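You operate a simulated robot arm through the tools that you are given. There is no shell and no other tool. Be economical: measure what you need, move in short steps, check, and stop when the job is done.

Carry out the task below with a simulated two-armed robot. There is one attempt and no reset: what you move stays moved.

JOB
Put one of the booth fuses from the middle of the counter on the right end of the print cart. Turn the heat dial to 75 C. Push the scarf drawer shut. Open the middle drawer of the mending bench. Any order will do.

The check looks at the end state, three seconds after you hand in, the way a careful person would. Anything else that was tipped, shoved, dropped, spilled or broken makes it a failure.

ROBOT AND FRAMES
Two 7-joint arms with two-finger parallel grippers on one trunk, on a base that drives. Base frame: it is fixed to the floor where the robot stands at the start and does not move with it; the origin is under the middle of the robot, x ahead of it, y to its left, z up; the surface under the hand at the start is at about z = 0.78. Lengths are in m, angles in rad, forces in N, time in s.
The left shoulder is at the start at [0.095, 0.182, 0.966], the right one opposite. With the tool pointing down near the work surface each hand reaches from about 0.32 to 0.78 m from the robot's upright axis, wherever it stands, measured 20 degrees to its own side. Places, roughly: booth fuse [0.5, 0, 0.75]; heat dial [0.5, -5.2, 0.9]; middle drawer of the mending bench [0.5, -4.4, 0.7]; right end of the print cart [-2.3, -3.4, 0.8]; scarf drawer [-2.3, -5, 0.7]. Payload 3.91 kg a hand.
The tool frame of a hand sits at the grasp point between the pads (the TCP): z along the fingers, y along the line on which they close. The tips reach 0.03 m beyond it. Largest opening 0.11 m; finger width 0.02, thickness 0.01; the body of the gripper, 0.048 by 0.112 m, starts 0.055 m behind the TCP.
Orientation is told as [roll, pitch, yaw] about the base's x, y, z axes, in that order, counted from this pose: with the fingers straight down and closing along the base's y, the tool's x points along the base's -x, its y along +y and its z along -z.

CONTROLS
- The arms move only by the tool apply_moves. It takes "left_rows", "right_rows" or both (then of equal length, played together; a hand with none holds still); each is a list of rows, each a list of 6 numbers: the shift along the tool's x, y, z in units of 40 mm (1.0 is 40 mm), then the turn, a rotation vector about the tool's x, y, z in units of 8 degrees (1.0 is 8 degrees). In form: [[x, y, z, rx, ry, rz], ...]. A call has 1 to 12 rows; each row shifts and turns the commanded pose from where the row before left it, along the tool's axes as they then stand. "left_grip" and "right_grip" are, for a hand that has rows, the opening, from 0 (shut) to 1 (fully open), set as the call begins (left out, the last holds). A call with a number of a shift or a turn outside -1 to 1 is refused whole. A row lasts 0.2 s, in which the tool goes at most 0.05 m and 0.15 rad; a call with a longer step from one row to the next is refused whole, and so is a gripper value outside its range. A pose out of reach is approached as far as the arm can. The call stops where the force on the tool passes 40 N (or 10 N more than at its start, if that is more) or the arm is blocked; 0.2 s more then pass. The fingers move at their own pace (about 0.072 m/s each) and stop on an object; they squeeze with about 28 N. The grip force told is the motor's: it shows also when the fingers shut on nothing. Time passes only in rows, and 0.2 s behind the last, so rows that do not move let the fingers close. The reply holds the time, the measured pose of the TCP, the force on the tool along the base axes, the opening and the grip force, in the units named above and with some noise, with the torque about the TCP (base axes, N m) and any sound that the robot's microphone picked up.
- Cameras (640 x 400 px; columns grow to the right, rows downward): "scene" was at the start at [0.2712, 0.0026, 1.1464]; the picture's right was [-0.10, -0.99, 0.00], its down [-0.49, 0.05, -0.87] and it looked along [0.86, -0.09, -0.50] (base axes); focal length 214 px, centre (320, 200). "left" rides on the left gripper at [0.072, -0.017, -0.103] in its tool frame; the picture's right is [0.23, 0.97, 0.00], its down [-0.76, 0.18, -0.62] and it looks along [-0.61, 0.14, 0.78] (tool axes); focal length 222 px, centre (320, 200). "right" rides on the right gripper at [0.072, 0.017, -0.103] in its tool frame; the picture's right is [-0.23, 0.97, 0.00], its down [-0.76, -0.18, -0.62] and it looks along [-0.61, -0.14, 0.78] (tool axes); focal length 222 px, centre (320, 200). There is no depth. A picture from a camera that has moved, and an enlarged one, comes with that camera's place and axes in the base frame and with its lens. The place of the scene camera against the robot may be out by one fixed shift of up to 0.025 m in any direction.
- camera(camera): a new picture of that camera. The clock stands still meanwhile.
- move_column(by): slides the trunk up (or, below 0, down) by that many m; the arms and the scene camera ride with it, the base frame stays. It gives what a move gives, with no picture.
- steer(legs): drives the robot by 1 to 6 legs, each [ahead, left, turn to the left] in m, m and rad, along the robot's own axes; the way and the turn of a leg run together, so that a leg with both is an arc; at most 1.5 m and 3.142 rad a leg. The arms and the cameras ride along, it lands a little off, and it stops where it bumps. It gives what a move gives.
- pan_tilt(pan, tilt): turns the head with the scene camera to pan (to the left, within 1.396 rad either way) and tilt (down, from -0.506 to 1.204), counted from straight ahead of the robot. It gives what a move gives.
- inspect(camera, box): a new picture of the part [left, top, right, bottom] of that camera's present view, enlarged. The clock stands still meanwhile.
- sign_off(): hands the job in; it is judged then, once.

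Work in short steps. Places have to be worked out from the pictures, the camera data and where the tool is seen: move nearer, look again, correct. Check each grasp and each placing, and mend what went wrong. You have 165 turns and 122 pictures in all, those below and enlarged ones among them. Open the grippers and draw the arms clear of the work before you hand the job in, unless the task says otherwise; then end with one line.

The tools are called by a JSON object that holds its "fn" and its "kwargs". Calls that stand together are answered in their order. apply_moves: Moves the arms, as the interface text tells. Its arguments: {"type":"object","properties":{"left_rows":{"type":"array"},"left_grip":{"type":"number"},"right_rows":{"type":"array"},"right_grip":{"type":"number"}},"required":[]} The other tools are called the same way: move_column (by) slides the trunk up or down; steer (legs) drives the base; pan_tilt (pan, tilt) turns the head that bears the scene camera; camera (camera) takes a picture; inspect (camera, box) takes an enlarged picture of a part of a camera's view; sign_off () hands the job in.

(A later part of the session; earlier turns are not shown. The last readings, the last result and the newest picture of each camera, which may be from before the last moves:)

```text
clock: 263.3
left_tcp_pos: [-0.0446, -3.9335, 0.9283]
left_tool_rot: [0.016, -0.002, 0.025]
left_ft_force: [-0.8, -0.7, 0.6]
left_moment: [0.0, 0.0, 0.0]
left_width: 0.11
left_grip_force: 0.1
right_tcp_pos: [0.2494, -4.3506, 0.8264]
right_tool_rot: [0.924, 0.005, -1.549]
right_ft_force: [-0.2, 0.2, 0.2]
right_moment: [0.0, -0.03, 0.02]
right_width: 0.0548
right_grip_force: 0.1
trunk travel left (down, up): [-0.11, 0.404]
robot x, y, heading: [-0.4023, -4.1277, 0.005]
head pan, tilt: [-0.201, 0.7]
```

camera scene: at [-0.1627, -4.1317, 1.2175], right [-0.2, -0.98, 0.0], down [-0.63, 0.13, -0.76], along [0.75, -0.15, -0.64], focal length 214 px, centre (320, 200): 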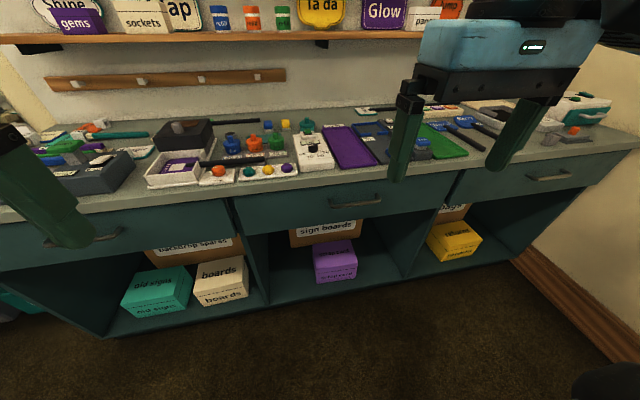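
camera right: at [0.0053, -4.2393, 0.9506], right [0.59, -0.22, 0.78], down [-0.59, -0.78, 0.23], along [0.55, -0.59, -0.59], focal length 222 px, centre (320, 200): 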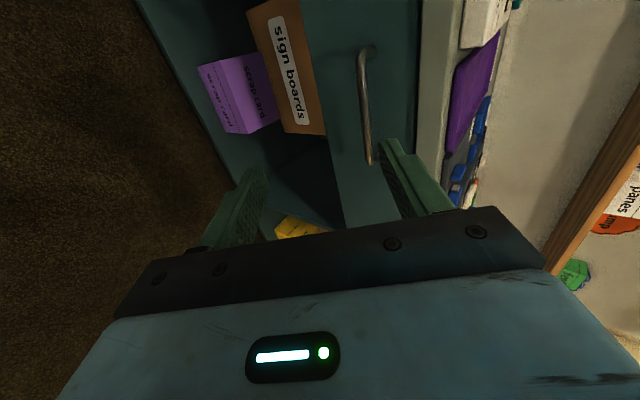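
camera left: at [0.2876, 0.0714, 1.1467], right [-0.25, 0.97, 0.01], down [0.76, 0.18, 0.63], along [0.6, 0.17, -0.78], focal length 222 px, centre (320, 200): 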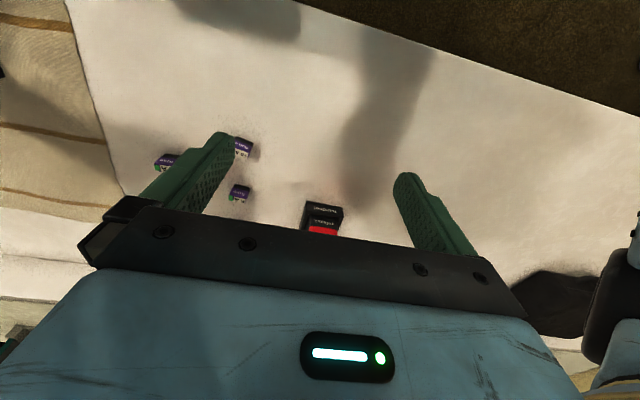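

Reached exactly. Now I'll tilt another 16° toward horizontal and look.

{"fn": "apply_moves", "kwargs": {"right_rows": [[0, 0, 0, -1, 0, 0], [0, 0, 0, -1, 0, 0]]}}

{"fn": "camera", "kwargs": {"camera": "right"}}

{"fn": "inspect", "kwargs": {"camera": "scene", "box": [260, 100, 480, 260]}}

```text
clock: 263.9
left_tcp_pos: [-0.0444, -3.9318, 0.9288]
left_tool_rot: [0.017, -0.002, 0.025]
left_ft_force: [0.1, 0.0, 0.0]
left_moment: [0.03, 0.0, 0.01]
left_width: 0.1101
left_grip_force: 0.1
right_tcp_pos: [0.2478, -4.3515, 0.8287]
right_tool_rot: [1.204, 0.006, -1.548]
right_ft_force: [-0.1, 0.6, 0.3]
right_moment: [-0.01, 0.01, 0.0]
right_width: 0.0549
right_grip_force: 0.0
trunk travel left (down, up): [-0.11, 0.404]
robot x, y, heading: [-0.4045, -4.1267, 0.008]
head pan, tilt: [-0.201, 0.7]
```

```text
29 pictures are left
camera right: at [0.1567, -4.2811, 0.8807], right [0.35, -0.22, 0.91], down [-0.63, -0.78, 0.05], along [0.69, -0.59, -0.42], focal length 222 px, centre (320, 200)
```

right: 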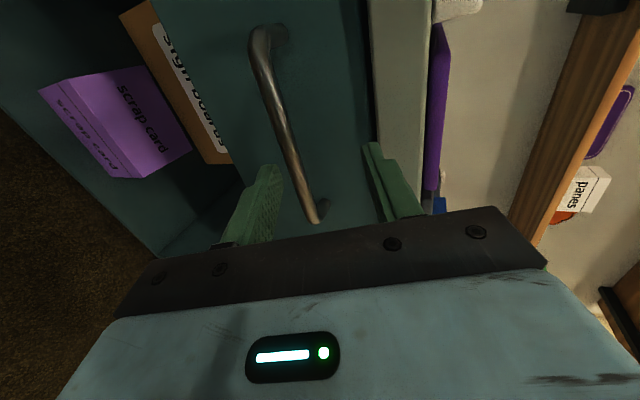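

```text
2.50 times, centred on (370, 180) of scene
camera zoom: at [-0.0914, -4.1315, 0.9957], right [-0.2, -0.98, 0.0], down [-0.63, 0.13, -0.76], along [0.75, -0.15, -0.64], focal length 536 px, centre (195, 250)
```

zoom: 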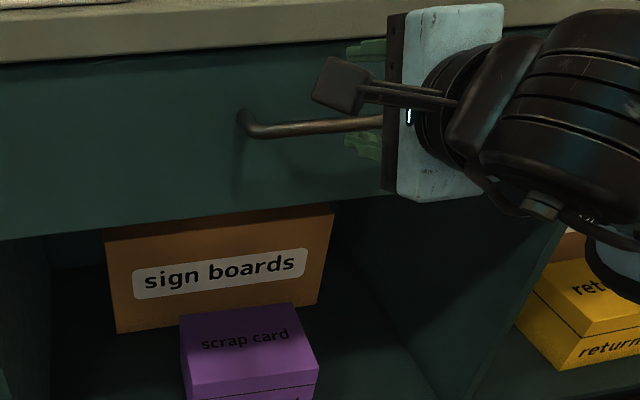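

The bar lies ~2.5 cm to the lower side of the tool axis, ~9 cm ahead. I'll shift down along the closing axis and advance 5 cm, then check.

{"fn": "apply_moves", "kwargs": {"right_rows": [[0, -0.66, 0, 0, 0, 0], [0, 0, 0.65, 0, 0, 0], [0, 0, 0.6, 0, 0, 0]]}}

{"fn": "camera", "kwargs": {"camera": "right"}}

```text
clock: 264.7
left_tcp_pos: [-0.0446, -3.9317, 0.9278]
left_tool_rot: [0.014, -0.002, 0.025]
left_ft_force: [0.9, 0.5, 0.4]
left_moment: [0.0, 0.01, 0.03]
left_width: 0.1098
left_grip_force: 0.0
right_tcp_pos: [0.2849, -4.3502, 0.7845]
right_tool_rot: [1.203, 0.003, -1.547]
right_ft_force: [-0.9, -0.1, 0.2]
right_moment: [0.02, 0.01, -0.01]
right_width: 0.0549
right_grip_force: 0.1
trunk travel left (down, up): [-0.11, 0.404]
robot x, y, heading: [-0.4062, -4.1289, 0.005]
head pan, tilt: [-0.201, 0.7]
```

```text
27 pictures are left
camera right: at [0.1939, -4.2799, 0.8371], right [0.36, -0.22, 0.91], down [-0.63, -0.78, 0.06], along [0.69, -0.59, -0.42], focal length 222 px, centre (320, 200)
```

right: 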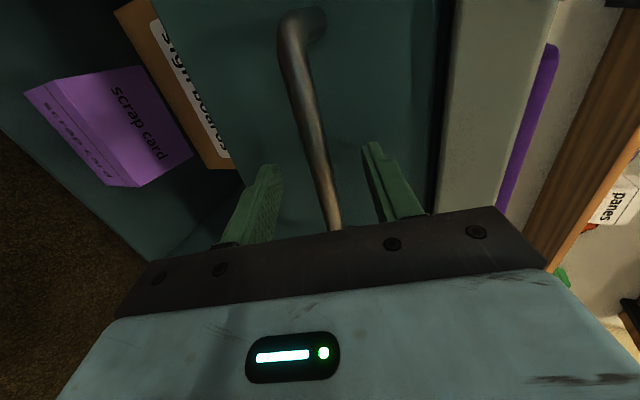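

The bar is centred between the fingers about 4 cm ahead. Advancing 26 mm and closing.

{"fn": "apply_moves", "kwargs": {"right_rows": [[0, 0, 0.35, 0, 0, 0], [0, 0, 0.3, 0, 0, 0]]}}

{"fn": "apply_moves", "kwargs": {"right_rows": [[0, 0, 0, 0, 0, 0], [0, 0, 0, 0, 0, 0], [0, 0, 0, 0, 0, 0], [0, 0, 0, 0, 0, 0]], "right_grip": 0}}

```text
clock: 265.2
left_tcp_pos: [-0.0471, -3.9341, 0.93]
left_tool_rot: [0.015, -0.004, 0.024]
left_ft_force: [1.0, -1.4, 0.5]
left_moment: [0.01, 0.01, -0.01]
left_width: 0.1101
left_grip_force: 0.1
right_tcp_pos: [0.2933, -4.3506, 0.7814]
right_tool_rot: [1.21, 0.003, -1.547]
right_ft_force: [-27.0, -2.3, 2.1]
right_moment: [0.05, -0.69, -0.29]
right_width: 0.051
right_grip_force: 0.0
trunk travel left (down, up): [-0.11, 0.404]
robot x, y, heading: [-0.404, -4.1294, 0.006]
head pan, tilt: [-0.201, 0.7]
stopped in row 2 (right hand): the force on the tool passed its limit at 47 N (the readings are from after the stop); the commanded pose is now the measured one
```

```text
clock: 266.2
left_tcp_pos: [-0.0464, -3.9333, 0.9287]
left_tool_rot: [0.013, -0.002, 0.023]
left_ft_force: [-0.5, -0.5, -0.2]
left_moment: [0.03, -0.03, 0.0]
left_width: 0.1103
left_grip_force: 0.1
right_tcp_pos: [0.2971, -4.3496, 0.7807]
right_tool_rot: [1.208, 0.006, -1.547]
right_ft_force: [3.9, 0.7, 6.6]
right_moment: [0.02, -0.01, -0.13]
right_width: 0.0137
right_grip_force: 44.6
trunk travel left (down, up): [-0.11, 0.404]
robot x, y, heading: [-0.4024, -4.1273, 0.004]
head pan, tilt: [-0.201, 0.7]
```

Gripped the bar (14 mm). Pulling straight back ~10 cm.

{"fn": "apply_moves", "kwargs": {"right_rows": [[0, -0.14, -0.37, 0, 0, 0], [0, -0.18, -0.47, 0, 0, 0], [0, -0.21, -0.56, 0, 0, 0], [0, -0.21, -0.56, 0, 0, 0], [0, -0.21, -0.56, 0, 0, 0]]}}

{"fn": "camera", "kwargs": {"camera": "scene"}}

```text
clock: 267.4
left_tcp_pos: [-0.0463, -3.9311, 0.9287]
left_tool_rot: [0.013, -0.005, 0.023]
left_ft_force: [0.7, -0.3, 0.0]
left_moment: [0.0, 0.01, 0.02]
left_width: 0.1099
left_grip_force: 0.0
right_tcp_pos: [0.1865, -4.3506, 0.7809]
right_tool_rot: [1.207, 0.005, -1.539]
right_ft_force: [-2.0, 20.8, 11.0]
right_moment: [-0.07, 0.06, -0.45]
right_width: 0.0136
right_grip_force: 44.9
trunk travel left (down, up): [-0.11, 0.404]
robot x, y, heading: [-0.4057, -4.1261, 0.002]
head pan, tilt: [-0.201, 0.7]
```

```text
26 pictures are left
camera scene: at [-0.0926, -4.1297, 0.9961], right [-0.2, -0.98, 0.0], down [-0.63, 0.12, -0.77], along [0.75, -0.15, -0.64], focal length 214 px, centre (320, 200)
```

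scene: 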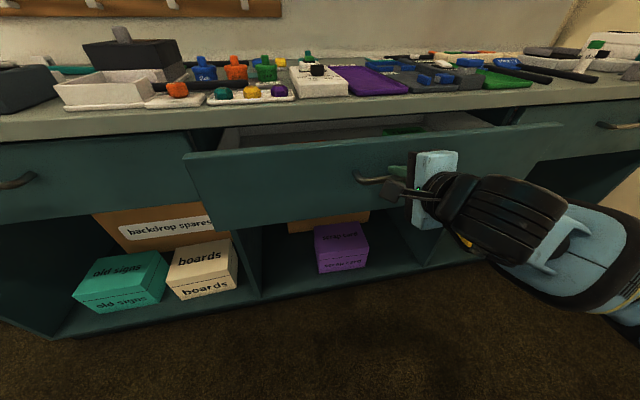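

The drawer is about 11 cm out. I'll pull it another ~9 cm so it is clearly open.

{"fn": "apply_moves", "kwargs": {"right_rows": [[0.05, -0.14, -0.37, 0, 0, 0], [0, -0.18, -0.47, 0, 0, 0], [0, -0.21, -0.56, 0, 0, 0], [0, -0.21, -0.56, 0, 0, 0], [0, -0.18, -0.47, 0, 0, 0]]}}

```text
clock: 268.6
left_tcp_pos: [-0.0465, -3.9322, 0.929]
left_tool_rot: [0.015, -0.002, 0.022]
left_ft_force: [0.3, 0.0, 0.5]
left_moment: [0.0, -0.02, 0.0]
left_width: 0.11
left_grip_force: 0.0
right_tcp_pos: [0.1595, -4.3494, 0.7811]
right_tool_rot: [1.207, 0.003, -1.546]
right_ft_force: [-1.1, 10.4, 5.9]
right_moment: [0.52, -0.03, 1.07]
right_width: 0.0137
right_grip_force: 44.7
right hand out of reach, approached as far as the arm can: row 2, 3, 4, 5
trunk travel left (down, up): [-0.11, 0.404]
robot x, y, heading: [-0.404, -4.1249, 0.002]
head pan, tilt: [-0.201, 0.7]
```

The arm is folded to its limit at ~14 cm open. I'll back the base 7 cm while holding the handle.

{"fn": "steer", "kwargs": {"legs": [[-0.07, 0, 0]]}}

{"fn": "camera", "kwargs": {"camera": "scene"}}

```text
clock: 269.6
left_tcp_pos: [-0.1153, -3.9332, 0.9285]
left_tool_rot: [0.014, -0.001, 0.023]
left_ft_force: [-0.2, 0.0, 0.4]
left_moment: [0.0, -0.01, -0.02]
left_width: 0.1101
left_grip_force: 0.0
right_tcp_pos: [0.0915, -4.3499, 0.781]
right_tool_rot: [1.206, 0.003, -1.546]
right_ft_force: [0.1, 9.5, 4.7]
right_moment: [-0.15, -0.07, -0.54]
right_width: 0.0136
right_grip_force: 44.7
trunk travel left (down, up): [-0.11, 0.404]
robot x, y, heading: [-0.4719, -4.1292, 0.002]
head pan, tilt: [-0.201, 0.7]
```

```text
25 pictures are left
camera scene: at [-0.1613, -4.131, 0.9959], right [-0.2, -0.98, 0.0], down [-0.63, 0.13, -0.77], along [0.75, -0.15, -0.64], focal length 214 px, centre (320, 200)
```

scene: 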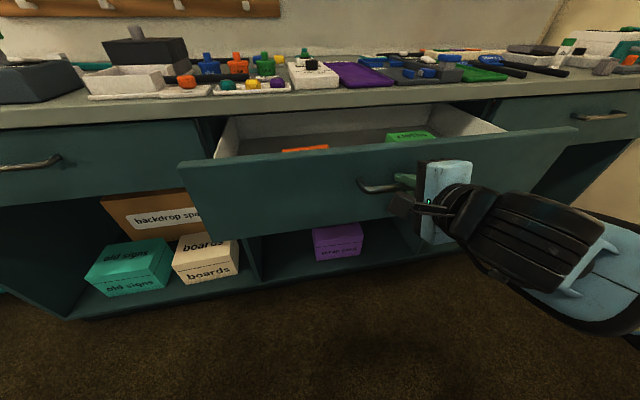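

The drawer is ~20 cm open. I'll release with a small opening and back the base off straight.

{"fn": "apply_moves", "kwargs": {"right_rows": [[0, 0, 0, 0, 0, 0], [0, 0, 0, 0, 0, 0], [0, 0, 0, 0, 0, 0]], "right_grip": 0.32}}

{"fn": "steer", "kwargs": {"legs": [[-0.15, 0, 0]]}}

{"fn": "camera", "kwargs": {"camera": "scene"}}

```text
clock: 270.4
left_tcp_pos: [-0.1149, -3.9323, 0.9292]
left_tool_rot: [0.016, -0.002, 0.025]
left_ft_force: [-0.7, 0.3, -0.2]
left_moment: [0.01, 0.01, 0.04]
left_width: 0.1102
left_grip_force: 0.0
right_tcp_pos: [0.0923, -4.3501, 0.7801]
right_tool_rot: [1.206, 0.005, -1.546]
right_ft_force: [0.0, -0.6, -0.4]
right_moment: [-0.01, 0.01, 0.01]
right_width: 0.0353
right_grip_force: 0.0
trunk travel left (down, up): [-0.11, 0.404]
robot x, y, heading: [-0.471, -4.1282, 0.006]
head pan, tilt: [-0.201, 0.7]
```

```text
clock: 271.8
left_tcp_pos: [-0.2661, -3.934, 0.9302]
left_tool_rot: [0.014, 0.0, 0.022]
left_ft_force: [-0.1, -0.3, -0.9]
left_moment: [0.03, -0.02, 0.01]
left_width: 0.11
left_grip_force: 0.1
right_tcp_pos: [-0.059, -4.3518, 0.7804]
right_tool_rot: [1.206, 0.006, -1.546]
right_ft_force: [-0.7, -0.5, 0.0]
right_moment: [0.0, -0.01, 0.03]
right_width: 0.0355
right_grip_force: 0.0
trunk travel left (down, up): [-0.11, 0.404]
robot x, y, heading: [-0.6221, -4.1243, 0.002]
head pan, tilt: [-0.201, 0.7]
```

```text
24 pictures are left
camera scene: at [-0.3116, -4.1325, 0.9959], right [-0.2, -0.98, 0.0], down [-0.63, 0.13, -0.77], along [0.75, -0.15, -0.64], focal length 214 px, centre (320, 200)
```

scene: 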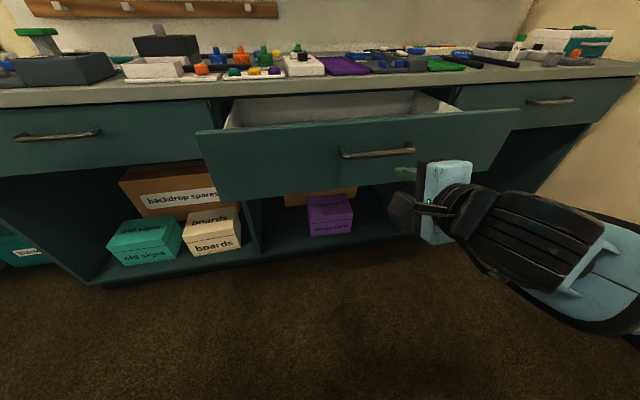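

The middle drawer stays open. Next, the scarf drawer: close the gripper as a pusher, turn south, and strafe west behind the cart.

{"fn": "apply_moves", "kwargs": {"right_rows": [[0, 0, 0, 0, 0, 0], [0, 0, 0, 0, 0, 0]], "right_grip": 0}}

{"fn": "steer", "kwargs": {"legs": [[0, 0, -1.57], [-0.1, -0.3, 0], [0, -0.75, 0]]}}

{"fn": "pan_tilt", "kwargs": {"pan": -0.3, "tilt": 0.45}}

{"fn": "camera", "kwargs": {"camera": "scene"}}

```text
clock: 272.4
left_tcp_pos: [-0.2644, -3.9347, 0.9293]
left_tool_rot: [0.014, -0.001, 0.023]
left_ft_force: [0.0, -0.7, -1.0]
left_moment: [0.0, 0.04, 0.01]
left_width: 0.11
left_grip_force: 0.2
right_tcp_pos: [-0.0593, -4.3518, 0.7809]
right_tool_rot: [1.205, 0.003, -1.548]
right_ft_force: [0.2, 0.0, -0.4]
right_moment: [0.0, 0.01, 0.01]
right_width: 0.0
right_grip_force: 27.9
trunk travel left (down, up): [-0.11, 0.404]
robot x, y, heading: [-0.6227, -4.1258, 0.004]
head pan, tilt: [-0.201, 0.7]
```

```text
clock: 278.7
left_tcp_pos: [-0.6113, -4.4301, 0.9284]
left_tool_rot: [0.013, -0.003, -1.573]
left_ft_force: [0.6, -0.5, 0.6]
left_moment: [0.02, 0.02, -0.01]
left_width: 0.11
left_grip_force: 0.0
right_tcp_pos: [-1.0354, -4.6251, 0.7798]
right_tool_rot: [1.204, 0.004, 3.138]
right_ft_force: [0.2, 0.2, -0.8]
right_moment: [0.01, -0.01, 0.01]
right_width: 0.0
right_grip_force: 28.4
trunk travel left (down, up): [-0.11, 0.404]
robot x, y, heading: [-0.7952, -4.0685, -1.59]
head pan, tilt: [-0.201, 0.7]
stopped in leg 2: the robot was blocked; the commanded pose is now the measured one
```

```text
clock: 279.5
left_tcp_pos: [-0.6117, -4.4311, 0.929]
left_tool_rot: [0.014, 0.0, -1.573]
left_ft_force: [0.1, 0.1, 0.5]
left_moment: [0.01, -0.02, -0.01]
left_width: 0.1102
left_grip_force: 0.0
right_tcp_pos: [-1.0348, -4.6238, 0.7804]
right_tool_rot: [1.202, 0.005, 3.137]
right_ft_force: [0.0, -0.5, 0.8]
right_moment: [0.03, 0.01, 0.02]
right_width: 0.0
right_grip_force: 27.9
trunk travel left (down, up): [-0.11, 0.404]
robot x, y, heading: [-0.7958, -4.0703, -1.592]
head pan, tilt: [-0.3, 0.45]
```

```text
23 pictures are left
camera scene: at [-0.8172, -4.3569, 1.0179], right [-0.95, 0.32, 0.0], down [0.14, 0.41, -0.9], along [-0.29, -0.85, -0.44], focal length 214 px, centre (320, 200)
```

scene: 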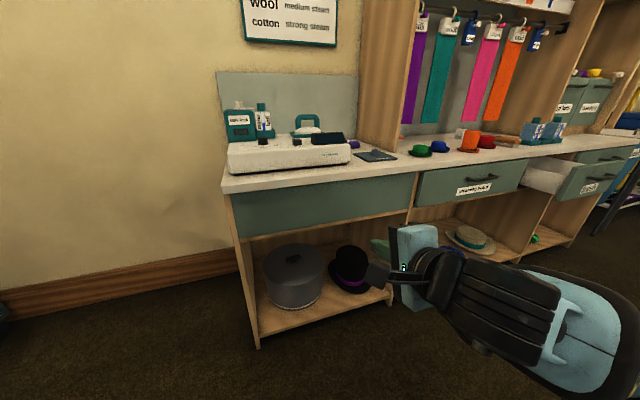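

Something blocked the base while moving back-right, probably my right elbow or base against the cart's corner. I'll move forward a little to free it and look right.

{"fn": "steer", "kwargs": {"legs": [[0.07, 0.05, 0]]}}

{"fn": "pan_tilt", "kwargs": {"pan": -1.39, "tilt": 0.3}}

{"fn": "camera", "kwargs": {"camera": "scene"}}

```text
clock: 280.6
left_tcp_pos: [-0.5634, -4.5008, 0.9282]
left_tool_rot: [0.014, 0.0, -1.572]
left_ft_force: [-0.2, -0.9, -0.7]
left_moment: [0.04, 0.03, 0.02]
left_width: 0.1099
left_grip_force: 0.1
right_tcp_pos: [-0.987, -4.6964, 0.7792]
right_tool_rot: [1.204, 0.005, 3.139]
right_ft_force: [-0.4, 0.6, -0.1]
right_moment: [0.01, 0.01, 0.0]
right_width: 0.0
right_grip_force: 28.0
trunk travel left (down, up): [-0.11, 0.404]
robot x, y, heading: [-0.7484, -4.1382, -1.592]
head pan, tilt: [-0.3, 0.45]
```

```text
clock: 281.9
left_tcp_pos: [-0.5634, -4.4999, 0.9287]
left_tool_rot: [0.013, -0.002, -1.573]
left_ft_force: [-0.1, -1.4, 0.5]
left_moment: [-0.02, 0.01, -0.02]
left_width: 0.11
left_grip_force: 0.0
right_tcp_pos: [-0.9872, -4.6966, 0.7804]
right_tool_rot: [1.205, 0.006, 3.139]
right_ft_force: [-0.7, -0.6, 0.1]
right_moment: [-0.01, -0.03, -0.02]
right_width: 0.0
right_grip_force: 27.7
trunk travel left (down, up): [-0.11, 0.404]
robot x, y, heading: [-0.7495, -4.1358, -1.594]
head pan, tilt: [-1.389, 0.3]
```

```text
22 pictures are left
camera scene: at [-0.8321, -4.3546, 1.0318], right [-0.16, 0.99, 0.0], down [0.29, 0.05, -0.96], along [-0.94, -0.15, -0.3], focal length 214 px, centre (320, 200)
```

scene: 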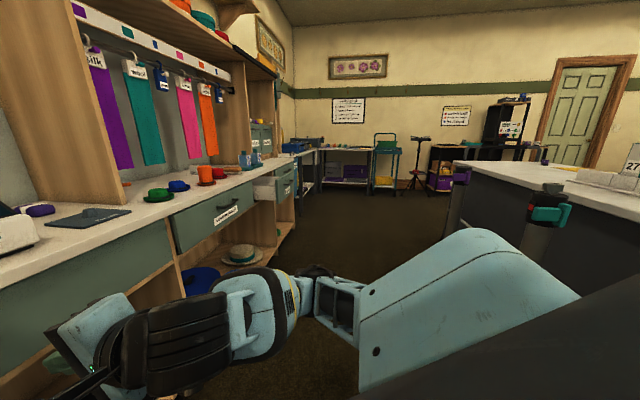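

Nothing fell; my base (~0.42 m) likely met the cart's leg corner. At y = -4.14 there's clearance both sides, so I'll straighten and strafe right along the corridor.

{"fn": "steer", "kwargs": {"legs": [[0, 0, 0.022], [0, -0.6, 0], [0, -0.5, 0]]}}

{"fn": "pan_tilt", "kwargs": {"pan": -0.35, "tilt": 0.55}}

{"fn": "camera", "kwargs": {"camera": "scene"}}

```text
clock: 285.0
left_tcp_pos: [-0.7458, -4.5024, 0.9282]
left_tool_rot: [0.013, -0.001, -1.567]
left_ft_force: [-0.3, -0.1, -0.5]
left_moment: [-0.04, 0.01, 0.0]
left_width: 0.1099
left_grip_force: 0.1
right_tcp_pos: [-1.1683, -4.6973, 0.7814]
right_tool_rot: [1.205, 0.001, -3.14]
right_ft_force: [-0.2, 0.0, 0.2]
right_moment: [-0.01, 0.03, 0.01]
right_width: 0.0
right_grip_force: 27.9
trunk travel left (down, up): [-0.11, 0.404]
robot x, y, heading: [-0.9353, -4.1391, -1.59]
head pan, tilt: [-1.389, 0.3]
stopped in leg 2: the robot was blocked; the commanded pose is now the measured one
```

```text
clock: 286.3
left_tcp_pos: [-0.7435, -4.5002, 0.9278]
left_tool_rot: [0.012, -0.001, -1.565]
left_ft_force: [-0.3, 0.5, -0.6]
left_moment: [-0.04, 0.0, 0.01]
left_width: 0.11
left_grip_force: 0.1
right_tcp_pos: [-1.1666, -4.6973, 0.7822]
right_tool_rot: [1.208, 0.0, -3.139]
right_ft_force: [0.9, 0.2, -1.3]
right_moment: [-0.02, -0.01, -0.01]
right_width: 0.0
right_grip_force: 28.0
trunk travel left (down, up): [-0.11, 0.404]
robot x, y, heading: [-0.9357, -4.1392, -1.588]
head pan, tilt: [-0.351, 0.55]
```

```text
21 pictures are left
camera scene: at [-0.9526, -4.4248, 1.0096], right [-0.93, 0.36, 0.0], down [0.18, 0.49, -0.85], along [-0.31, -0.8, -0.52], focal length 214 px, centre (320, 200)
```

scene: 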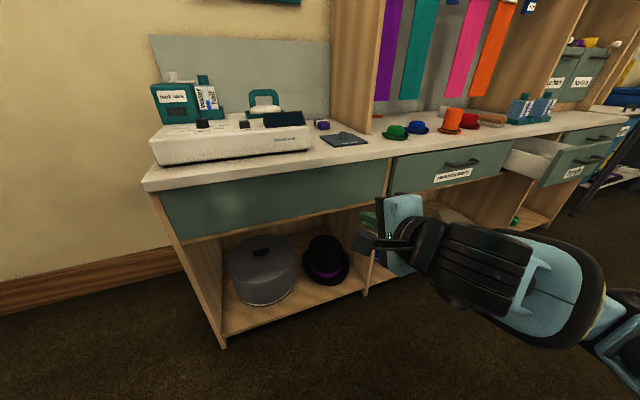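

Blocked again. I'll ease off left, raise the trunk so the right elbow is well above the cart, and look right again.

{"fn": "steer", "kwargs": {"legs": [[0.0, 0.05, 0]]}}

{"fn": "move_column", "kwargs": {"by": 0.25}}

{"fn": "pan_tilt", "kwargs": {"pan": -1.39, "tilt": 0.75}}

{"fn": "camera", "kwargs": {"camera": "scene"}}

```text
clock: 287.4
left_tcp_pos: [-0.6966, -4.503, 0.9281]
left_tool_rot: [0.015, 0.001, -1.565]
left_ft_force: [0.3, -0.1, -0.7]
left_moment: [0.0, 0.08, 0.01]
left_width: 0.1098
left_grip_force: 0.0
right_tcp_pos: [-1.1186, -4.7003, 0.7801]
right_tool_rot: [1.204, 0.003, -3.137]
right_ft_force: [0.6, 1.0, 0.1]
right_moment: [0.0, -0.02, 0.0]
right_width: 0.0003
right_grip_force: 27.9
trunk travel left (down, up): [-0.11, 0.404]
robot x, y, heading: [-0.8879, -4.1417, -1.587]
head pan, tilt: [-0.351, 0.55]
```

```text
clock: 290.0
left_tcp_pos: [-0.696, -4.5024, 1.1792]
left_tool_rot: [0.014, 0.001, -1.566]
left_ft_force: [-0.1, 0.8, 0.2]
left_moment: [-0.01, 0.01, -0.04]
left_width: 0.1102
left_grip_force: 0.0
right_tcp_pos: [-1.1177, -4.7, 1.0307]
right_tool_rot: [1.205, 0.005, -3.139]
right_ft_force: [0.4, 0.1, -0.4]
right_moment: [-0.01, -0.02, -0.01]
right_width: 0.0
right_grip_force: 28.0
trunk travel left (down, up): [-0.36, 0.154]
robot x, y, heading: [-0.8831, -4.1417, -1.582]
head pan, tilt: [-0.351, 0.55]
```

```text
clock: 291.3
left_tcp_pos: [-0.6981, -4.5021, 1.1795]
left_tool_rot: [0.013, 0.0, -1.565]
left_ft_force: [0.7, -0.2, -0.1]
left_moment: [-0.03, -0.02, -0.01]
left_width: 0.1101
left_grip_force: 0.0
right_tcp_pos: [-1.1192, -4.7006, 1.0305]
right_tool_rot: [1.206, 0.006, -3.139]
right_ft_force: [0.7, 0.0, 0.4]
right_moment: [0.01, -0.03, 0.0]
right_width: 0.0001
right_grip_force: 27.8
trunk travel left (down, up): [-0.36, 0.154]
robot x, y, heading: [-0.8861, -4.1417, -1.581]
head pan, tilt: [-1.389, 0.75]
```

```text
20 pictures are left
camera scene: at [-0.9549, -4.2722, 1.264], right [-0.17, 0.99, 0.0], down [0.67, 0.11, -0.73], along [-0.72, -0.12, -0.68], focal length 214 px, centre (320, 200)
```

scene: 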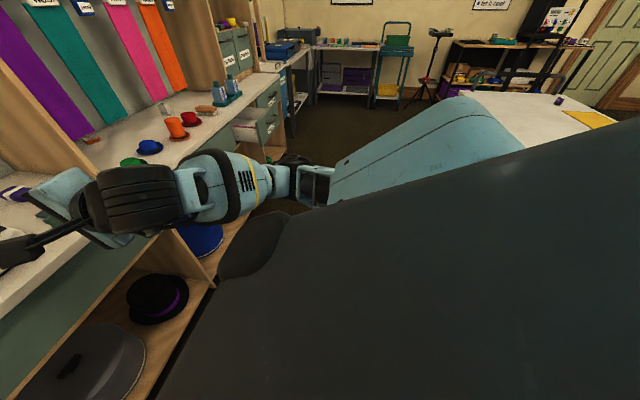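

The fuse is still in place on the cart. With the arm now above cart height, I'll try a shorter strafe right, slightly further forward.

{"fn": "steer", "kwargs": {"legs": [[0.04, 0, 0], [0, -0.35, 0]]}}

```text
clock: 295.4
left_tcp_pos: [-1.0431, -4.5381, 1.1773]
left_tool_rot: [0.014, 0.0, -1.561]
left_ft_force: [-0.3, -0.1, 0.3]
left_moment: [0.0, -0.01, 0.01]
left_width: 0.11
left_grip_force: 0.1
right_tcp_pos: [-1.4628, -4.7361, 1.0302]
right_tool_rot: [1.207, 0.006, -3.133]
right_ft_force: [-0.1, -0.2, -1.2]
right_moment: [-0.02, -0.01, 0.0]
right_width: 0.0003
right_grip_force: 27.5
trunk travel left (down, up): [-0.36, 0.154]
robot x, y, heading: [-1.2359, -4.1796, -1.58]
head pan, tilt: [-1.389, 0.75]
```

It moves freely now. Continuing right 0.75 m.

{"fn": "steer", "kwargs": {"legs": [[0.0, -0.4, 0], [0, -0.36, 0]]}}

{"fn": "pan_tilt", "kwargs": {"pan": -0.3, "tilt": 0.8}}

{"fn": "camera", "kwargs": {"camera": "scene"}}

{"fn": "camera", "kwargs": {"camera": "right"}}

```text
clock: 302.7
left_tcp_pos: [-1.8012, -4.5344, 1.1767]
left_tool_rot: [0.011, 0.005, -1.559]
left_ft_force: [-0.6, -0.3, 0.0]
left_moment: [-0.03, 0.0, -0.01]
left_width: 0.11
left_grip_force: 0.1
right_tcp_pos: [-2.2226, -4.733, 1.0274]
right_tool_rot: [1.201, 0.005, -3.134]
right_ft_force: [-0.1, 0.8, -0.4]
right_moment: [-0.01, -0.04, 0.01]
right_width: 0.0001
right_grip_force: 28.2
trunk travel left (down, up): [-0.36, 0.154]
robot x, y, heading: [-1.9913, -4.1689, -1.58]
head pan, tilt: [-1.389, 0.75]
```

```text
clock: 304.1
left_tcp_pos: [-1.8013, -4.5346, 1.1765]
left_tool_rot: [0.015, 0.003, -1.559]
left_ft_force: [-0.3, 0.2, 0.9]
left_moment: [0.02, -0.03, 0.01]
left_width: 0.11
left_grip_force: 0.1
right_tcp_pos: [-2.223, -4.7336, 1.0284]
right_tool_rot: [1.2, 0.005, -3.132]
right_ft_force: [0.3, 0.1, 0.7]
right_moment: [0.01, 0.0, 0.02]
right_width: 0.0
right_grip_force: 27.6
trunk travel left (down, up): [-0.36, 0.154]
robot x, y, heading: [-1.989, -4.1711, -1.576]
head pan, tilt: [-0.3, 0.799]
```

```text
19 pictures are left
camera scene: at [-2.0032, -4.3683, 1.2592], right [-0.95, 0.31, 0.0], down [0.22, 0.69, -0.69], along [-0.21, -0.66, -0.72], focal length 214 px, centre (320, 200)
```

scene: 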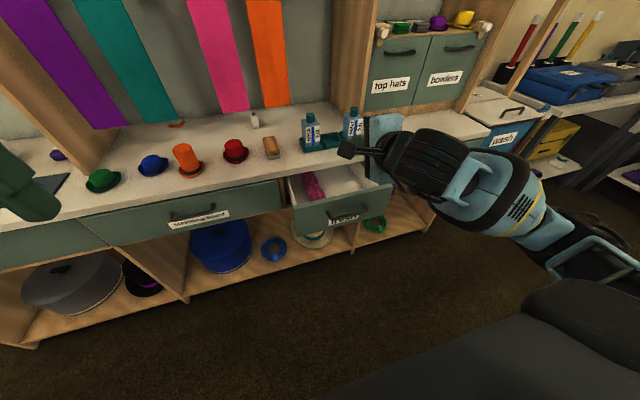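

```text
18 pictures are left
camera right: at [-2.1503, -4.6424, 1.0814], right [-0.23, -0.35, 0.91], down [-0.77, 0.64, 0.06], along [-0.6, -0.68, -0.42], focal length 222 px, centre (320, 200)
```

right: 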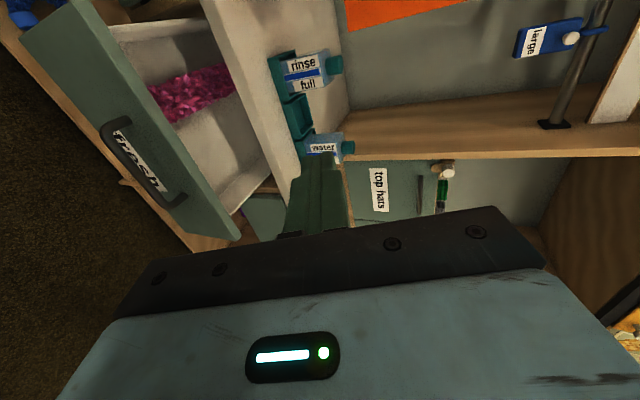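

The open "fresh" drawer holds a pink scarf: it's the scarf drawer, handle at ≈ (-2.28, -4.87, 0.565). The closed fingers point at it from above; I'll lower the trunk 0.36 m in front of it.

{"fn": "move_column", "kwargs": {"by": -0.35}}

{"fn": "apply_moves", "kwargs": {"right_rows": [[-0.6, 0, 0, 0, 0, 0], [-0.55, 0, 0, 0, 0, 0]]}}

{"fn": "camera", "kwargs": {"camera": "right"}}

{"fn": "camera", "kwargs": {"camera": "scene"}}

```text
clock: 306.9
left_tcp_pos: [-1.8011, -4.5513, 0.8496]
left_tool_rot: [0.023, 0.018, -1.54]
left_ft_force: [1.6, -14.8, -7.2]
left_moment: [0.93, -0.33, 0.97]
left_width: 0.1092
left_grip_force: 0.0
right_tcp_pos: [-2.2223, -4.7597, 0.6783]
right_tool_rot: [1.14, 0.006, -3.133]
right_ft_force: [-0.1, -0.1, 0.3]
right_moment: [0.0, 0.04, 0.01]
right_width: 0.0002
right_grip_force: 28.3
trunk travel left (down, up): [-0.038, 0.477]
robot x, y, heading: [-1.9939, -4.175, -1.579]
head pan, tilt: [-0.3, 0.799]
stopped: the force on the tool passed its limit at 42 N (the readings are from after the stop); the commanded pose is now the measured one
```

```text
clock: 307.5
left_tcp_pos: [-1.8013, -4.5504, 0.8499]
left_tool_rot: [0.02, 0.018, -1.545]
left_ft_force: [4.5, -19.9, -12.9]
left_moment: [1.2, -0.45, 1.24]
left_width: 0.1079
left_grip_force: 0.0
right_tcp_pos: [-2.2699, -4.7608, 0.6764]
right_tool_rot: [1.14, 0.007, -3.13]
right_ft_force: [-0.1, 0.8, 0.3]
right_moment: [0.0, 0.01, 0.0]
right_width: 0.0
right_grip_force: 27.9
trunk travel left (down, up): [-0.038, 0.477]
robot x, y, heading: [-1.9903, -4.1775, -1.58]
head pan, tilt: [-0.3, 0.799]
```

```text
17 pictures are left
camera right: at [-2.1975, -4.6736, 0.7354], right [-0.23, -0.41, 0.88], down [-0.77, 0.63, 0.09], along [-0.6, -0.66, -0.46], focal length 222 px, centre (320, 200)
```

right: 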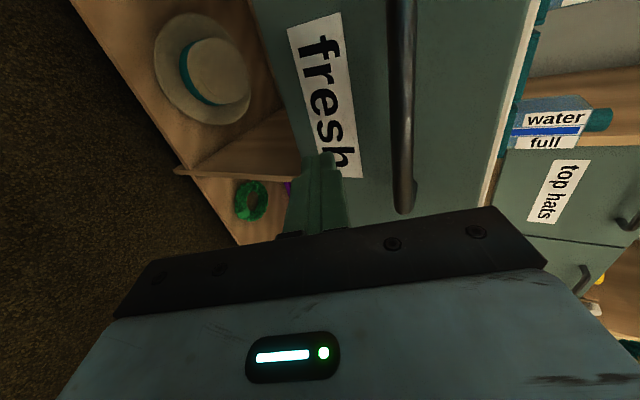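

```text
16 pictures are left
camera scene: at [-2.0032, -4.4927, 0.9046], right [-0.96, 0.27, 0.0], down [0.2, 0.7, -0.69], along [-0.19, -0.66, -0.73], focal length 214 px, centre (320, 200)
```

scene: 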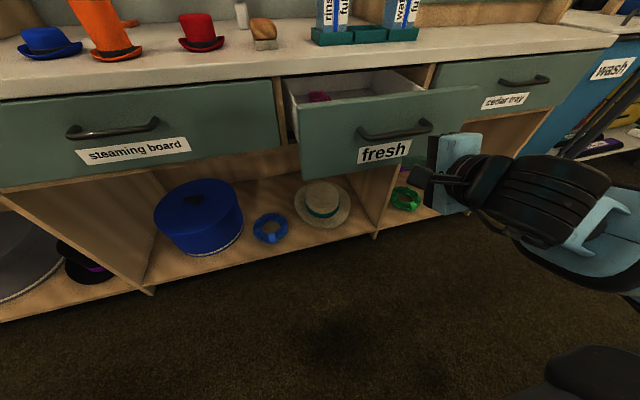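

The left arm met something while lowering (likely its elbow on the roller hung on the cart's back). I'll raise the trunk 6 cm at once and instead lower the right hand by its arm.

{"fn": "move_column", "kwargs": {"by": 0.06}}

{"fn": "apply_moves", "kwargs": {"right_rows": [[0, -0.6, 0.28, 0, 0, 0], [0, -0.6, 0.28, 0, 0, 0]]}}

{"fn": "pan_tilt", "kwargs": {"pan": 1.39, "tilt": 0.4}}

{"fn": "camera", "kwargs": {"camera": "scene"}}

```text
clock: 308.5
left_tcp_pos: [-1.8012, -4.557, 0.9109]
left_tool_rot: [0.017, 0.016, -1.547]
left_ft_force: [0.6, -0.6, -1.2]
left_moment: [0.04, -0.01, 0.04]
left_width: 0.1101
left_grip_force: 0.1
right_tcp_pos: [-2.2688, -4.7678, 0.7378]
right_tool_rot: [1.141, 0.005, -3.133]
right_ft_force: [-0.1, 0.7, -0.5]
right_moment: [-0.01, 0.0, -0.01]
right_width: 0.0001
right_grip_force: 28.4
trunk travel left (down, up): [-0.098, 0.417]
robot x, y, heading: [-1.9893, -4.1841, -1.584]
head pan, tilt: [-0.3, 0.799]
```

```text
clock: 309.1
left_tcp_pos: [-1.8015, -4.5574, 0.9109]
left_tool_rot: [0.02, 0.017, -1.547]
left_ft_force: [0.5, -0.1, -0.5]
left_moment: [0.01, 0.02, -0.01]
left_width: 0.1099
left_grip_force: 0.0
right_tcp_pos: [-2.2708, -4.7688, 0.6934]
right_tool_rot: [1.136, 0.008, -3.131]
right_ft_force: [-0.7, 0.3, -0.5]
right_moment: [-0.03, -0.05, 0.0]
right_width: 0.0001
right_grip_force: 27.9
right hand out of reach, approached as far as the arm can: row 2
trunk travel left (down, up): [-0.098, 0.417]
robot x, y, heading: [-1.9895, -4.1823, -1.586]
head pan, tilt: [-0.3, 0.799]
```

```text
clock: 310.8
left_tcp_pos: [-1.8001, -4.5566, 0.912]
left_tool_rot: [0.015, 0.019, -1.564]
left_ft_force: [60.4, 18.4, 31.9]
left_moment: [0.67, 8.47, -6.11]
left_width: 0.11
left_grip_force: 0.0
right_tcp_pos: [-2.2696, -4.7683, 0.6935]
right_tool_rot: [1.138, 0.007, -3.131]
right_ft_force: [1.4, 0.9, -0.3]
right_moment: [0.0, 0.04, -0.04]
right_width: 0.0
right_grip_force: 28.2
trunk travel left (down, up): [-0.098, 0.417]
robot x, y, heading: [-1.9903, -4.1798, -1.578]
head pan, tilt: [1.389, 0.4]
```

```text
15 pictures are left
camera scene: at [-1.9804, -4.4942, 0.9995], right [-1.0, -0.01, 0.0], down [0.0, 0.44, -0.9], along [0.01, -0.9, -0.44], focal length 214 px, centre (320, 200)
```

scene: 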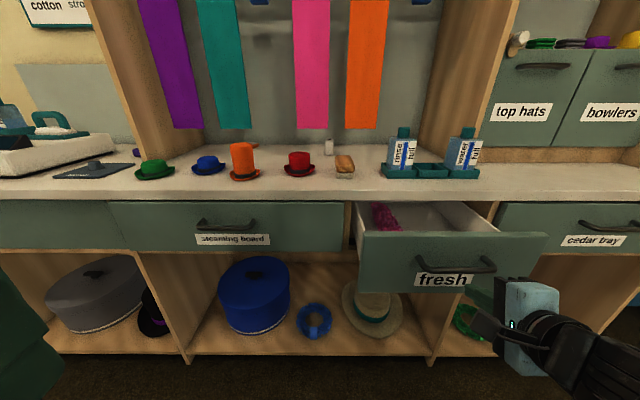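

The left reading was the head touching the left hand; I'll pan back. The handle is at z ≈ 0.655 with the label below it; I'll bring the fingertips forward-down to push on the label area at z ≈ 0.61.

{"fn": "pan_tilt", "kwargs": {"pan": -0.3, "tilt": 0.7}}

{"fn": "apply_moves", "kwargs": {"right_rows": [[0, -0.47, 0.49, 0, 0, 0], [0, -0.47, 0.49, 0, 0, 0], [0, -0.47, 0.49, 0, 0, 0]]}}

{"fn": "camera", "kwargs": {"camera": "scene"}}

```text
clock: 312.6
left_tcp_pos: [-1.8023, -4.5597, 0.9085]
left_tool_rot: [0.022, 0.02, -1.54]
left_ft_force: [-20.8, -39.4, -23.7]
left_moment: [3.43, -3.49, 2.59]
left_width: 0.1101
left_grip_force: 0.1
right_tcp_pos: [-2.2686, -4.7691, 0.6935]
right_tool_rot: [1.135, 0.006, -3.132]
right_ft_force: [0.1, 0.3, 0.9]
right_moment: [-0.02, -0.03, 0.03]
right_width: 0.0
right_grip_force: 28.9
trunk travel left (down, up): [-0.098, 0.417]
robot x, y, heading: [-1.9931, -4.1836, -1.579]
head pan, tilt: [-0.3, 0.7]
```

```text
clock: 313.4
left_tcp_pos: [-1.8012, -4.5596, 0.9093]
left_tool_rot: [0.022, 0.02, -1.539]
left_ft_force: [-17.9, -41.2, -24.1]
left_moment: [3.64, -3.25, 2.67]
left_width: 0.1099
left_grip_force: 0.1
right_tcp_pos: [-2.2695, -4.7688, 0.6933]
right_tool_rot: [1.134, 0.007, -3.131]
right_ft_force: [0.5, 0.0, -0.6]
right_moment: [0.01, 0.0, -0.01]
right_width: 0.0
right_grip_force: 28.1
right hand out of reach, approached as far as the arm can: row 1, 2, 3
trunk travel left (down, up): [-0.098, 0.417]
robot x, y, heading: [-1.9925, -4.1785, -1.58]
head pan, tilt: [-0.3, 0.7]
```

```text
14 pictures are left
camera scene: at [-1.9964, -4.4867, 0.9789], right [-0.98, 0.18, 0.0], down [0.11, 0.62, -0.77], along [-0.14, -0.76, -0.63], focal length 214 px, centre (320, 200)
```

scene: 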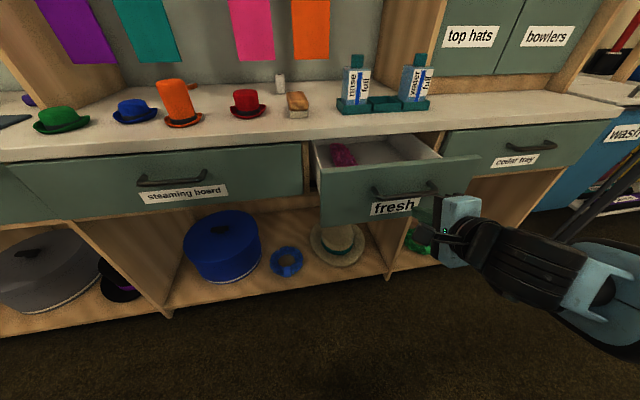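

The head is lodged against the left hand, so I'll move the left hand outward. The right wrist is at its limit, so I'll reduce its tilt so it can go lower.

{"fn": "apply_moves", "kwargs": {"left_rows": [[0, 0.9, 0, 0, 0, 0], [0, 0.9, 0, 0, 0, 0], [0, 0.6, 0, 0, 0, 0]], "right_rows": [[0, 0, 0, 0.9, 0, 0], [0, 0, 0, 0.9, 0, 0], [0, 0, 0, 0.7, 0, 0]]}}

{"fn": "camera", "kwargs": {"camera": "scene"}}

```text
clock: 314.1
left_tcp_pos: [-1.721, -4.5576, 0.8868]
left_tool_rot: [0.016, 0.018, -1.547]
left_ft_force: [0.4, -0.5, -0.3]
left_moment: [0.01, -0.01, -0.02]
left_width: 0.11
left_grip_force: 0.0
left hand out of reach, approached as far as the arm can: row 2, 3
right_tcp_pos: [-2.2704, -4.7697, 0.6926]
right_tool_rot: [0.785, 0.006, -3.131]
right_ft_force: [0.4, 0.6, -0.3]
right_moment: [0.02, 0.0, -0.02]
right_width: 0.0002
right_grip_force: 28.5
trunk travel left (down, up): [-0.098, 0.417]
robot x, y, heading: [-1.9951, -4.1796, -1.581]
head pan, tilt: [-0.3, 0.7]
```

```text
13 pictures are left
camera scene: at [-2.007, -4.4829, 0.9763], right [-0.95, 0.31, 0.0], down [0.2, 0.63, -0.76], along [-0.23, -0.72, -0.66], focal length 214 px, centre (320, 200)
```

scene: 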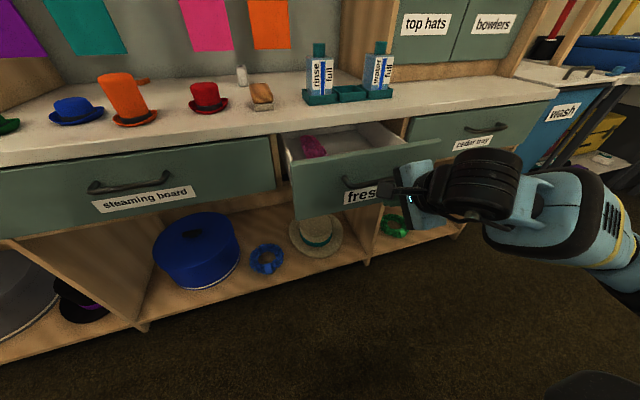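

Now lower the right fingertips 6 cm, to below the handle.

{"fn": "apply_moves", "kwargs": {"right_rows": [[0, -0.53, 0.53, 0, 0, 0], [0, -0.53, 0.53, 0, 0, 0]]}}

{"fn": "camera", "kwargs": {"camera": "right"}}

```text
clock: 314.8
left_tcp_pos: [-1.7226, -4.5582, 0.8866]
left_tool_rot: [0.017, 0.017, -1.547]
left_ft_force: [-0.3, -0.5, -0.1]
left_moment: [-0.02, -0.02, 0.0]
left_width: 0.11
left_grip_force: 0.0
right_tcp_pos: [-2.2688, -4.77, 0.6312]
right_tool_rot: [0.789, 0.005, -3.132]
right_ft_force: [0.3, 0.4, 0.2]
right_moment: [0.0, -0.05, -0.01]
right_width: 0.0
right_grip_force: 28.1
trunk travel left (down, up): [-0.098, 0.417]
robot x, y, heading: [-1.9902, -4.1798, -1.577]
head pan, tilt: [-0.3, 0.7]
```

```text
12 pictures are left
camera right: at [-2.1973, -4.7079, 0.7165], right [-0.22, -0.69, 0.69], down [-0.77, 0.56, 0.31], along [-0.6, -0.46, -0.65], focal length 222 px, centre (320, 200)
```

right: 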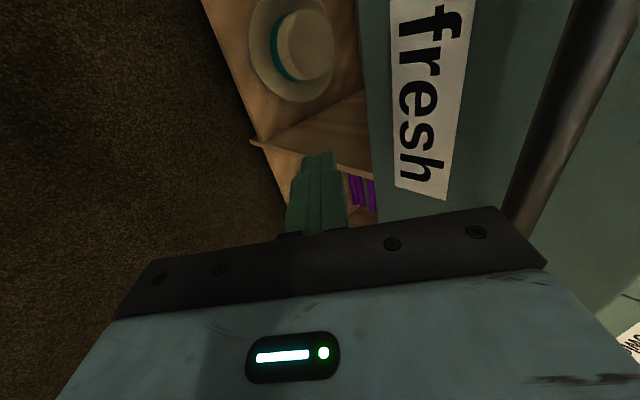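

The label is at z ≈ 0.64, bottom edge ≈ 0.575. I'll raise the tips slightly to ~0.63 and push forward 12 cm.

{"fn": "apply_moves", "kwargs": {"right_rows": [[0, 0.7, 0.355, 0, 0, 0], [0, 0.7, 0.355, 0, 0, 0], [0, 0.53, 0.53, 0, 0, 0], [0, 0.53, 0.53, 0, 0, 0]]}}

{"fn": "camera", "kwargs": {"camera": "scene"}}

```text
clock: 315.8
left_tcp_pos: [-1.7207, -4.5572, 0.8874]
left_tool_rot: [0.016, 0.021, -1.548]
left_ft_force: [0.9, -0.5, -0.2]
left_moment: [0.0, 0.0, 0.05]
left_width: 0.1101
left_grip_force: 0.1
right_tcp_pos: [-2.2707, -4.8901, 0.651]
right_tool_rot: [0.788, 0.005, -3.133]
right_ft_force: [0.9, -0.5, -0.7]
right_moment: [-0.03, -0.04, -0.02]
right_width: 0.0
right_grip_force: 27.9
trunk travel left (down, up): [-0.098, 0.417]
robot x, y, heading: [-1.9932, -4.1798, -1.581]
head pan, tilt: [-0.3, 0.7]
```

```text
11 pictures are left
camera scene: at [-2.007, -4.4831, 0.9761], right [-0.95, 0.31, 0.0], down [0.2, 0.63, -0.75], along [-0.23, -0.72, -0.66], focal length 214 px, centre (320, 200)
```

scene: 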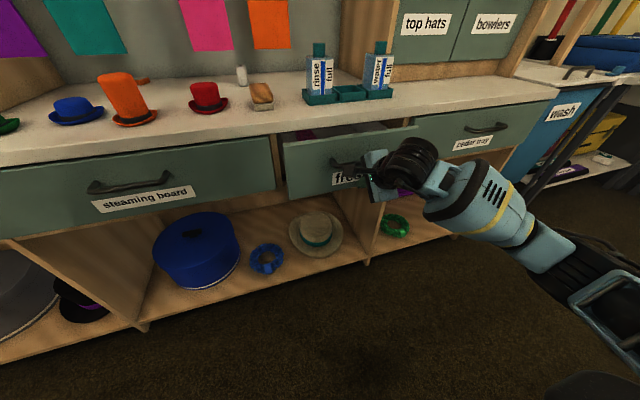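

It is sliding shut easily. I'll keep pushing in until it stops.

{"fn": "apply_moves", "kwargs": {"right_rows": [[0, 0.53, 0.53, 0, 0, 0], [0, 0.53, 0.53, 0, 0, 0], [0, 0.4, 0.4, 0, 0, 0], [0, 0.3, 0.3, 0, 0, 0], [0, 0.3, 0.3, 0, 0, 0]]}}

{"fn": "camera", "kwargs": {"camera": "scene"}}

```text
clock: 316.4
left_tcp_pos: [-1.7215, -4.5563, 0.8903]
left_tool_rot: [0.015, 0.013, -1.546]
left_ft_force: [-0.9, 0.5, -0.7]
left_moment: [0.02, 0.02, 0.03]
left_width: 0.1101
left_grip_force: 0.1
right_tcp_pos: [-2.2675, -4.9527, 0.6575]
right_tool_rot: [0.789, 0.007, -3.131]
right_ft_force: [-0.2, 6.6, -3.3]
right_moment: [0.12, -0.02, -0.07]
right_width: 0.0
right_grip_force: 28.0
trunk travel left (down, up): [-0.098, 0.417]
robot x, y, heading: [-1.9912, -4.1813, -1.578]
head pan, tilt: [-0.3, 0.7]
stopped in row 3 (right hand): the force on the tool passed its limit at 106 N (the readings are from after the stop); the commanded pose is now the measured one
```

```text
10 pictures are left
camera scene: at [-2.0076, -4.4809, 0.9788], right [-0.95, 0.31, 0.0], down [0.2, 0.62, -0.76], along [-0.23, -0.72, -0.65], focal length 214 px, centre (320, 200)
```

scene: 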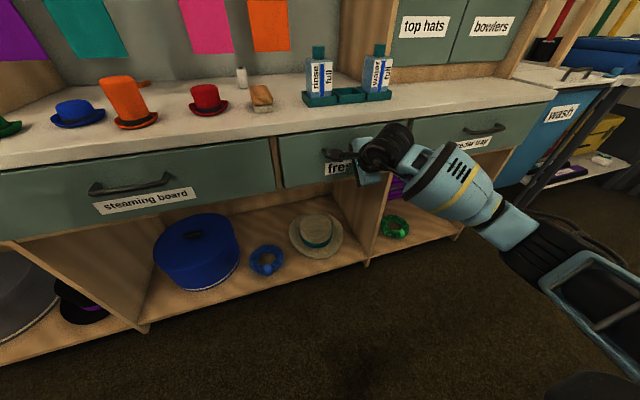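

The drawer hit its stop and looks flush. I'll withdraw the hand and check it stays shut.

{"fn": "apply_moves", "kwargs": {"right_rows": [[0, -0.53, -0.53, 0, 0, 0], [0, -0.53, -0.53, 0, 0, 0], [0, -0.53, -0.53, 0, 0, 0], [0, -0.53, -0.53, 0, 0, 0], [0, -0.53, -0.53, 0, 0, 0], [0, -0.53, -0.53, 0, 0, 0]], "right_grip": 0.5}}

{"fn": "inspect", "kwargs": {"camera": "scene", "box": [200, 90, 520, 260]}}

```text
clock: 317.9
left_tcp_pos: [-1.7216, -4.5576, 0.8878]
left_tool_rot: [0.015, 0.018, -1.547]
left_ft_force: [-0.1, -0.5, -0.2]
left_moment: [-0.07, 0.0, -0.01]
left_width: 0.1101
left_grip_force: 0.1
right_tcp_pos: [-2.2701, -4.7729, 0.6534]
right_tool_rot: [0.787, 0.009, -3.13]
right_ft_force: [1.6, -0.5, -0.6]
right_moment: [0.0, -0.01, 0.01]
right_width: 0.0548
right_grip_force: 0.0
trunk travel left (down, up): [-0.098, 0.417]
robot x, y, heading: [-1.9915, -4.1786, -1.581]
head pan, tilt: [-0.3, 0.7]
```

```text
2.00 times, centred on (360, 175) of scene
camera zoom: at [-2.0075, -4.4822, 0.9765], right [-0.95, 0.31, 0.0], down [0.2, 0.62, -0.76], along [-0.23, -0.72, -0.65], focal length 429 px, centre (240, 250)
```

zoom: 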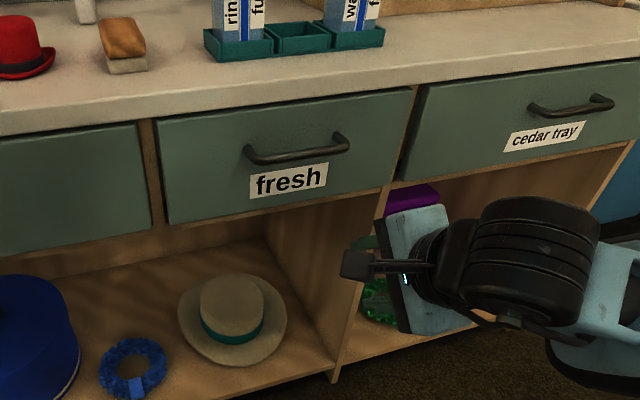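

The scarf drawer is flush. I'll raise the trunk (arms well above the cart) and look left-back at the cart's rear, where an arm may have touched the hanging roller.

{"fn": "move_column", "kwargs": {"by": 0.3}}

{"fn": "pan_tilt", "kwargs": {"pan": 1.39, "tilt": 0.5}}

{"fn": "camera", "kwargs": {"camera": "scene"}}

```text
clock: 320.9
left_tcp_pos: [-1.7225, -4.5446, 1.1932]
left_tool_rot: [0.016, 0.005, -1.549]
left_ft_force: [-0.7, -0.7, 0.0]
left_moment: [-0.01, -0.01, -0.02]
left_width: 0.1099
left_grip_force: 0.1
right_tcp_pos: [-2.2689, -4.7647, 0.9615]
right_tool_rot: [0.804, 0.006, -3.133]
right_ft_force: [0.1, 0.1, 0.0]
right_moment: [0.0, 0.01, 0.01]
right_width: 0.0549
right_grip_force: 0.1
trunk travel left (down, up): [-0.398, 0.117]
robot x, y, heading: [-1.9919, -4.1816, -1.582]
head pan, tilt: [-0.3, 0.7]
```

```text
clock: 322.6
left_tcp_pos: [-1.7216, -4.5449, 1.193]
left_tool_rot: [0.018, 0.003, -1.546]
left_ft_force: [0.0, 0.2, 0.8]
left_moment: [0.01, 0.0, 0.02]
left_width: 0.1102
left_grip_force: 0.0
right_tcp_pos: [-2.2676, -4.7634, 0.9621]
right_tool_rot: [0.803, 0.007, -3.132]
right_ft_force: [-0.1, 0.2, -0.4]
right_moment: [0.01, 0.01, -0.01]
right_width: 0.0555
right_grip_force: 0.1
trunk travel left (down, up): [-0.398, 0.117]
robot x, y, heading: [-1.9911, -4.1824, -1.58]
head pan, tilt: [1.389, 0.499]
```

```text
8 pictures are left
camera scene: at [-1.8906, -4.3008, 1.3273], right [-0.19, -0.98, 0.0], down [-0.47, 0.09, -0.88], along [0.86, -0.17, -0.48], focal length 214 px, centre (320, 200)
```

scene: 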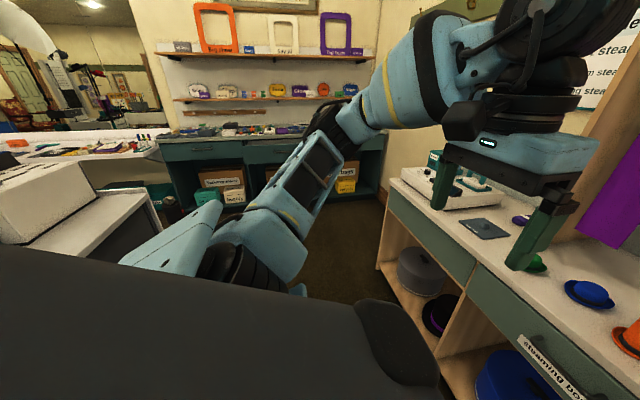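

The printer and cart look straight. I'll turn left in place to view the cart's rear properly.

{"fn": "steer", "kwargs": {"legs": [[0, 0, 1.3]]}}

{"fn": "pan_tilt", "kwargs": {"pan": 0.75, "tilt": 0.6}}

{"fn": "camera", "kwargs": {"camera": "scene"}}

```text
clock: 326.2
left_tcp_pos: [-1.5696, -4.0125, 1.1934]
left_tool_rot: [0.016, 0.003, -0.237]
left_ft_force: [0.4, -0.3, -0.3]
left_moment: [-0.01, -0.02, -0.01]
left_width: 0.1099
left_grip_force: 0.0
right_tcp_pos: [-1.4984, -4.5984, 0.9623]
right_tool_rot: [0.803, 0.007, -1.822]
right_ft_force: [-1.3, -0.1, 0.2]
right_moment: [0.0, 0.0, 0.0]
right_width: 0.0548
right_grip_force: 0.1
trunk travel left (down, up): [-0.398, 0.117]
robot x, y, heading: [-1.9932, -4.1773, -0.273]
head pan, tilt: [1.389, 0.499]
```

```text
clock: 327.2
left_tcp_pos: [-1.5708, -4.0114, 1.1942]
left_tool_rot: [0.015, 0.002, -0.238]
left_ft_force: [-0.2, 0.1, 1.2]
left_moment: [0.0, 0.03, 0.01]
left_width: 0.1101
left_grip_force: 0.0
right_tcp_pos: [-1.4996, -4.5974, 0.9612]
right_tool_rot: [0.804, 0.006, -1.822]
right_ft_force: [0.7, 0.0, 0.4]
right_moment: [-0.01, -0.05, -0.01]
right_width: 0.055
right_grip_force: 0.1
trunk travel left (down, up): [-0.398, 0.117]
robot x, y, heading: [-1.9921, -4.1779, -0.272]
head pan, tilt: [0.75, 0.6]
```

```text
7 pictures are left
camera scene: at [-1.7893, -4.1584, 1.3183], right [0.46, -0.89, 0.0], down [-0.5, -0.26, -0.83], along [0.73, 0.38, -0.56], focal length 214 px, centre (320, 200)
```

scene: 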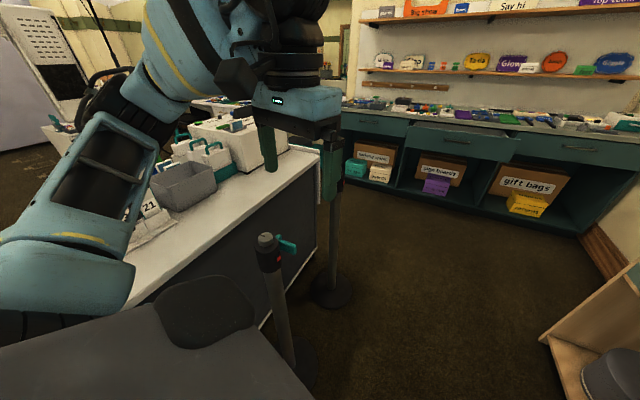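

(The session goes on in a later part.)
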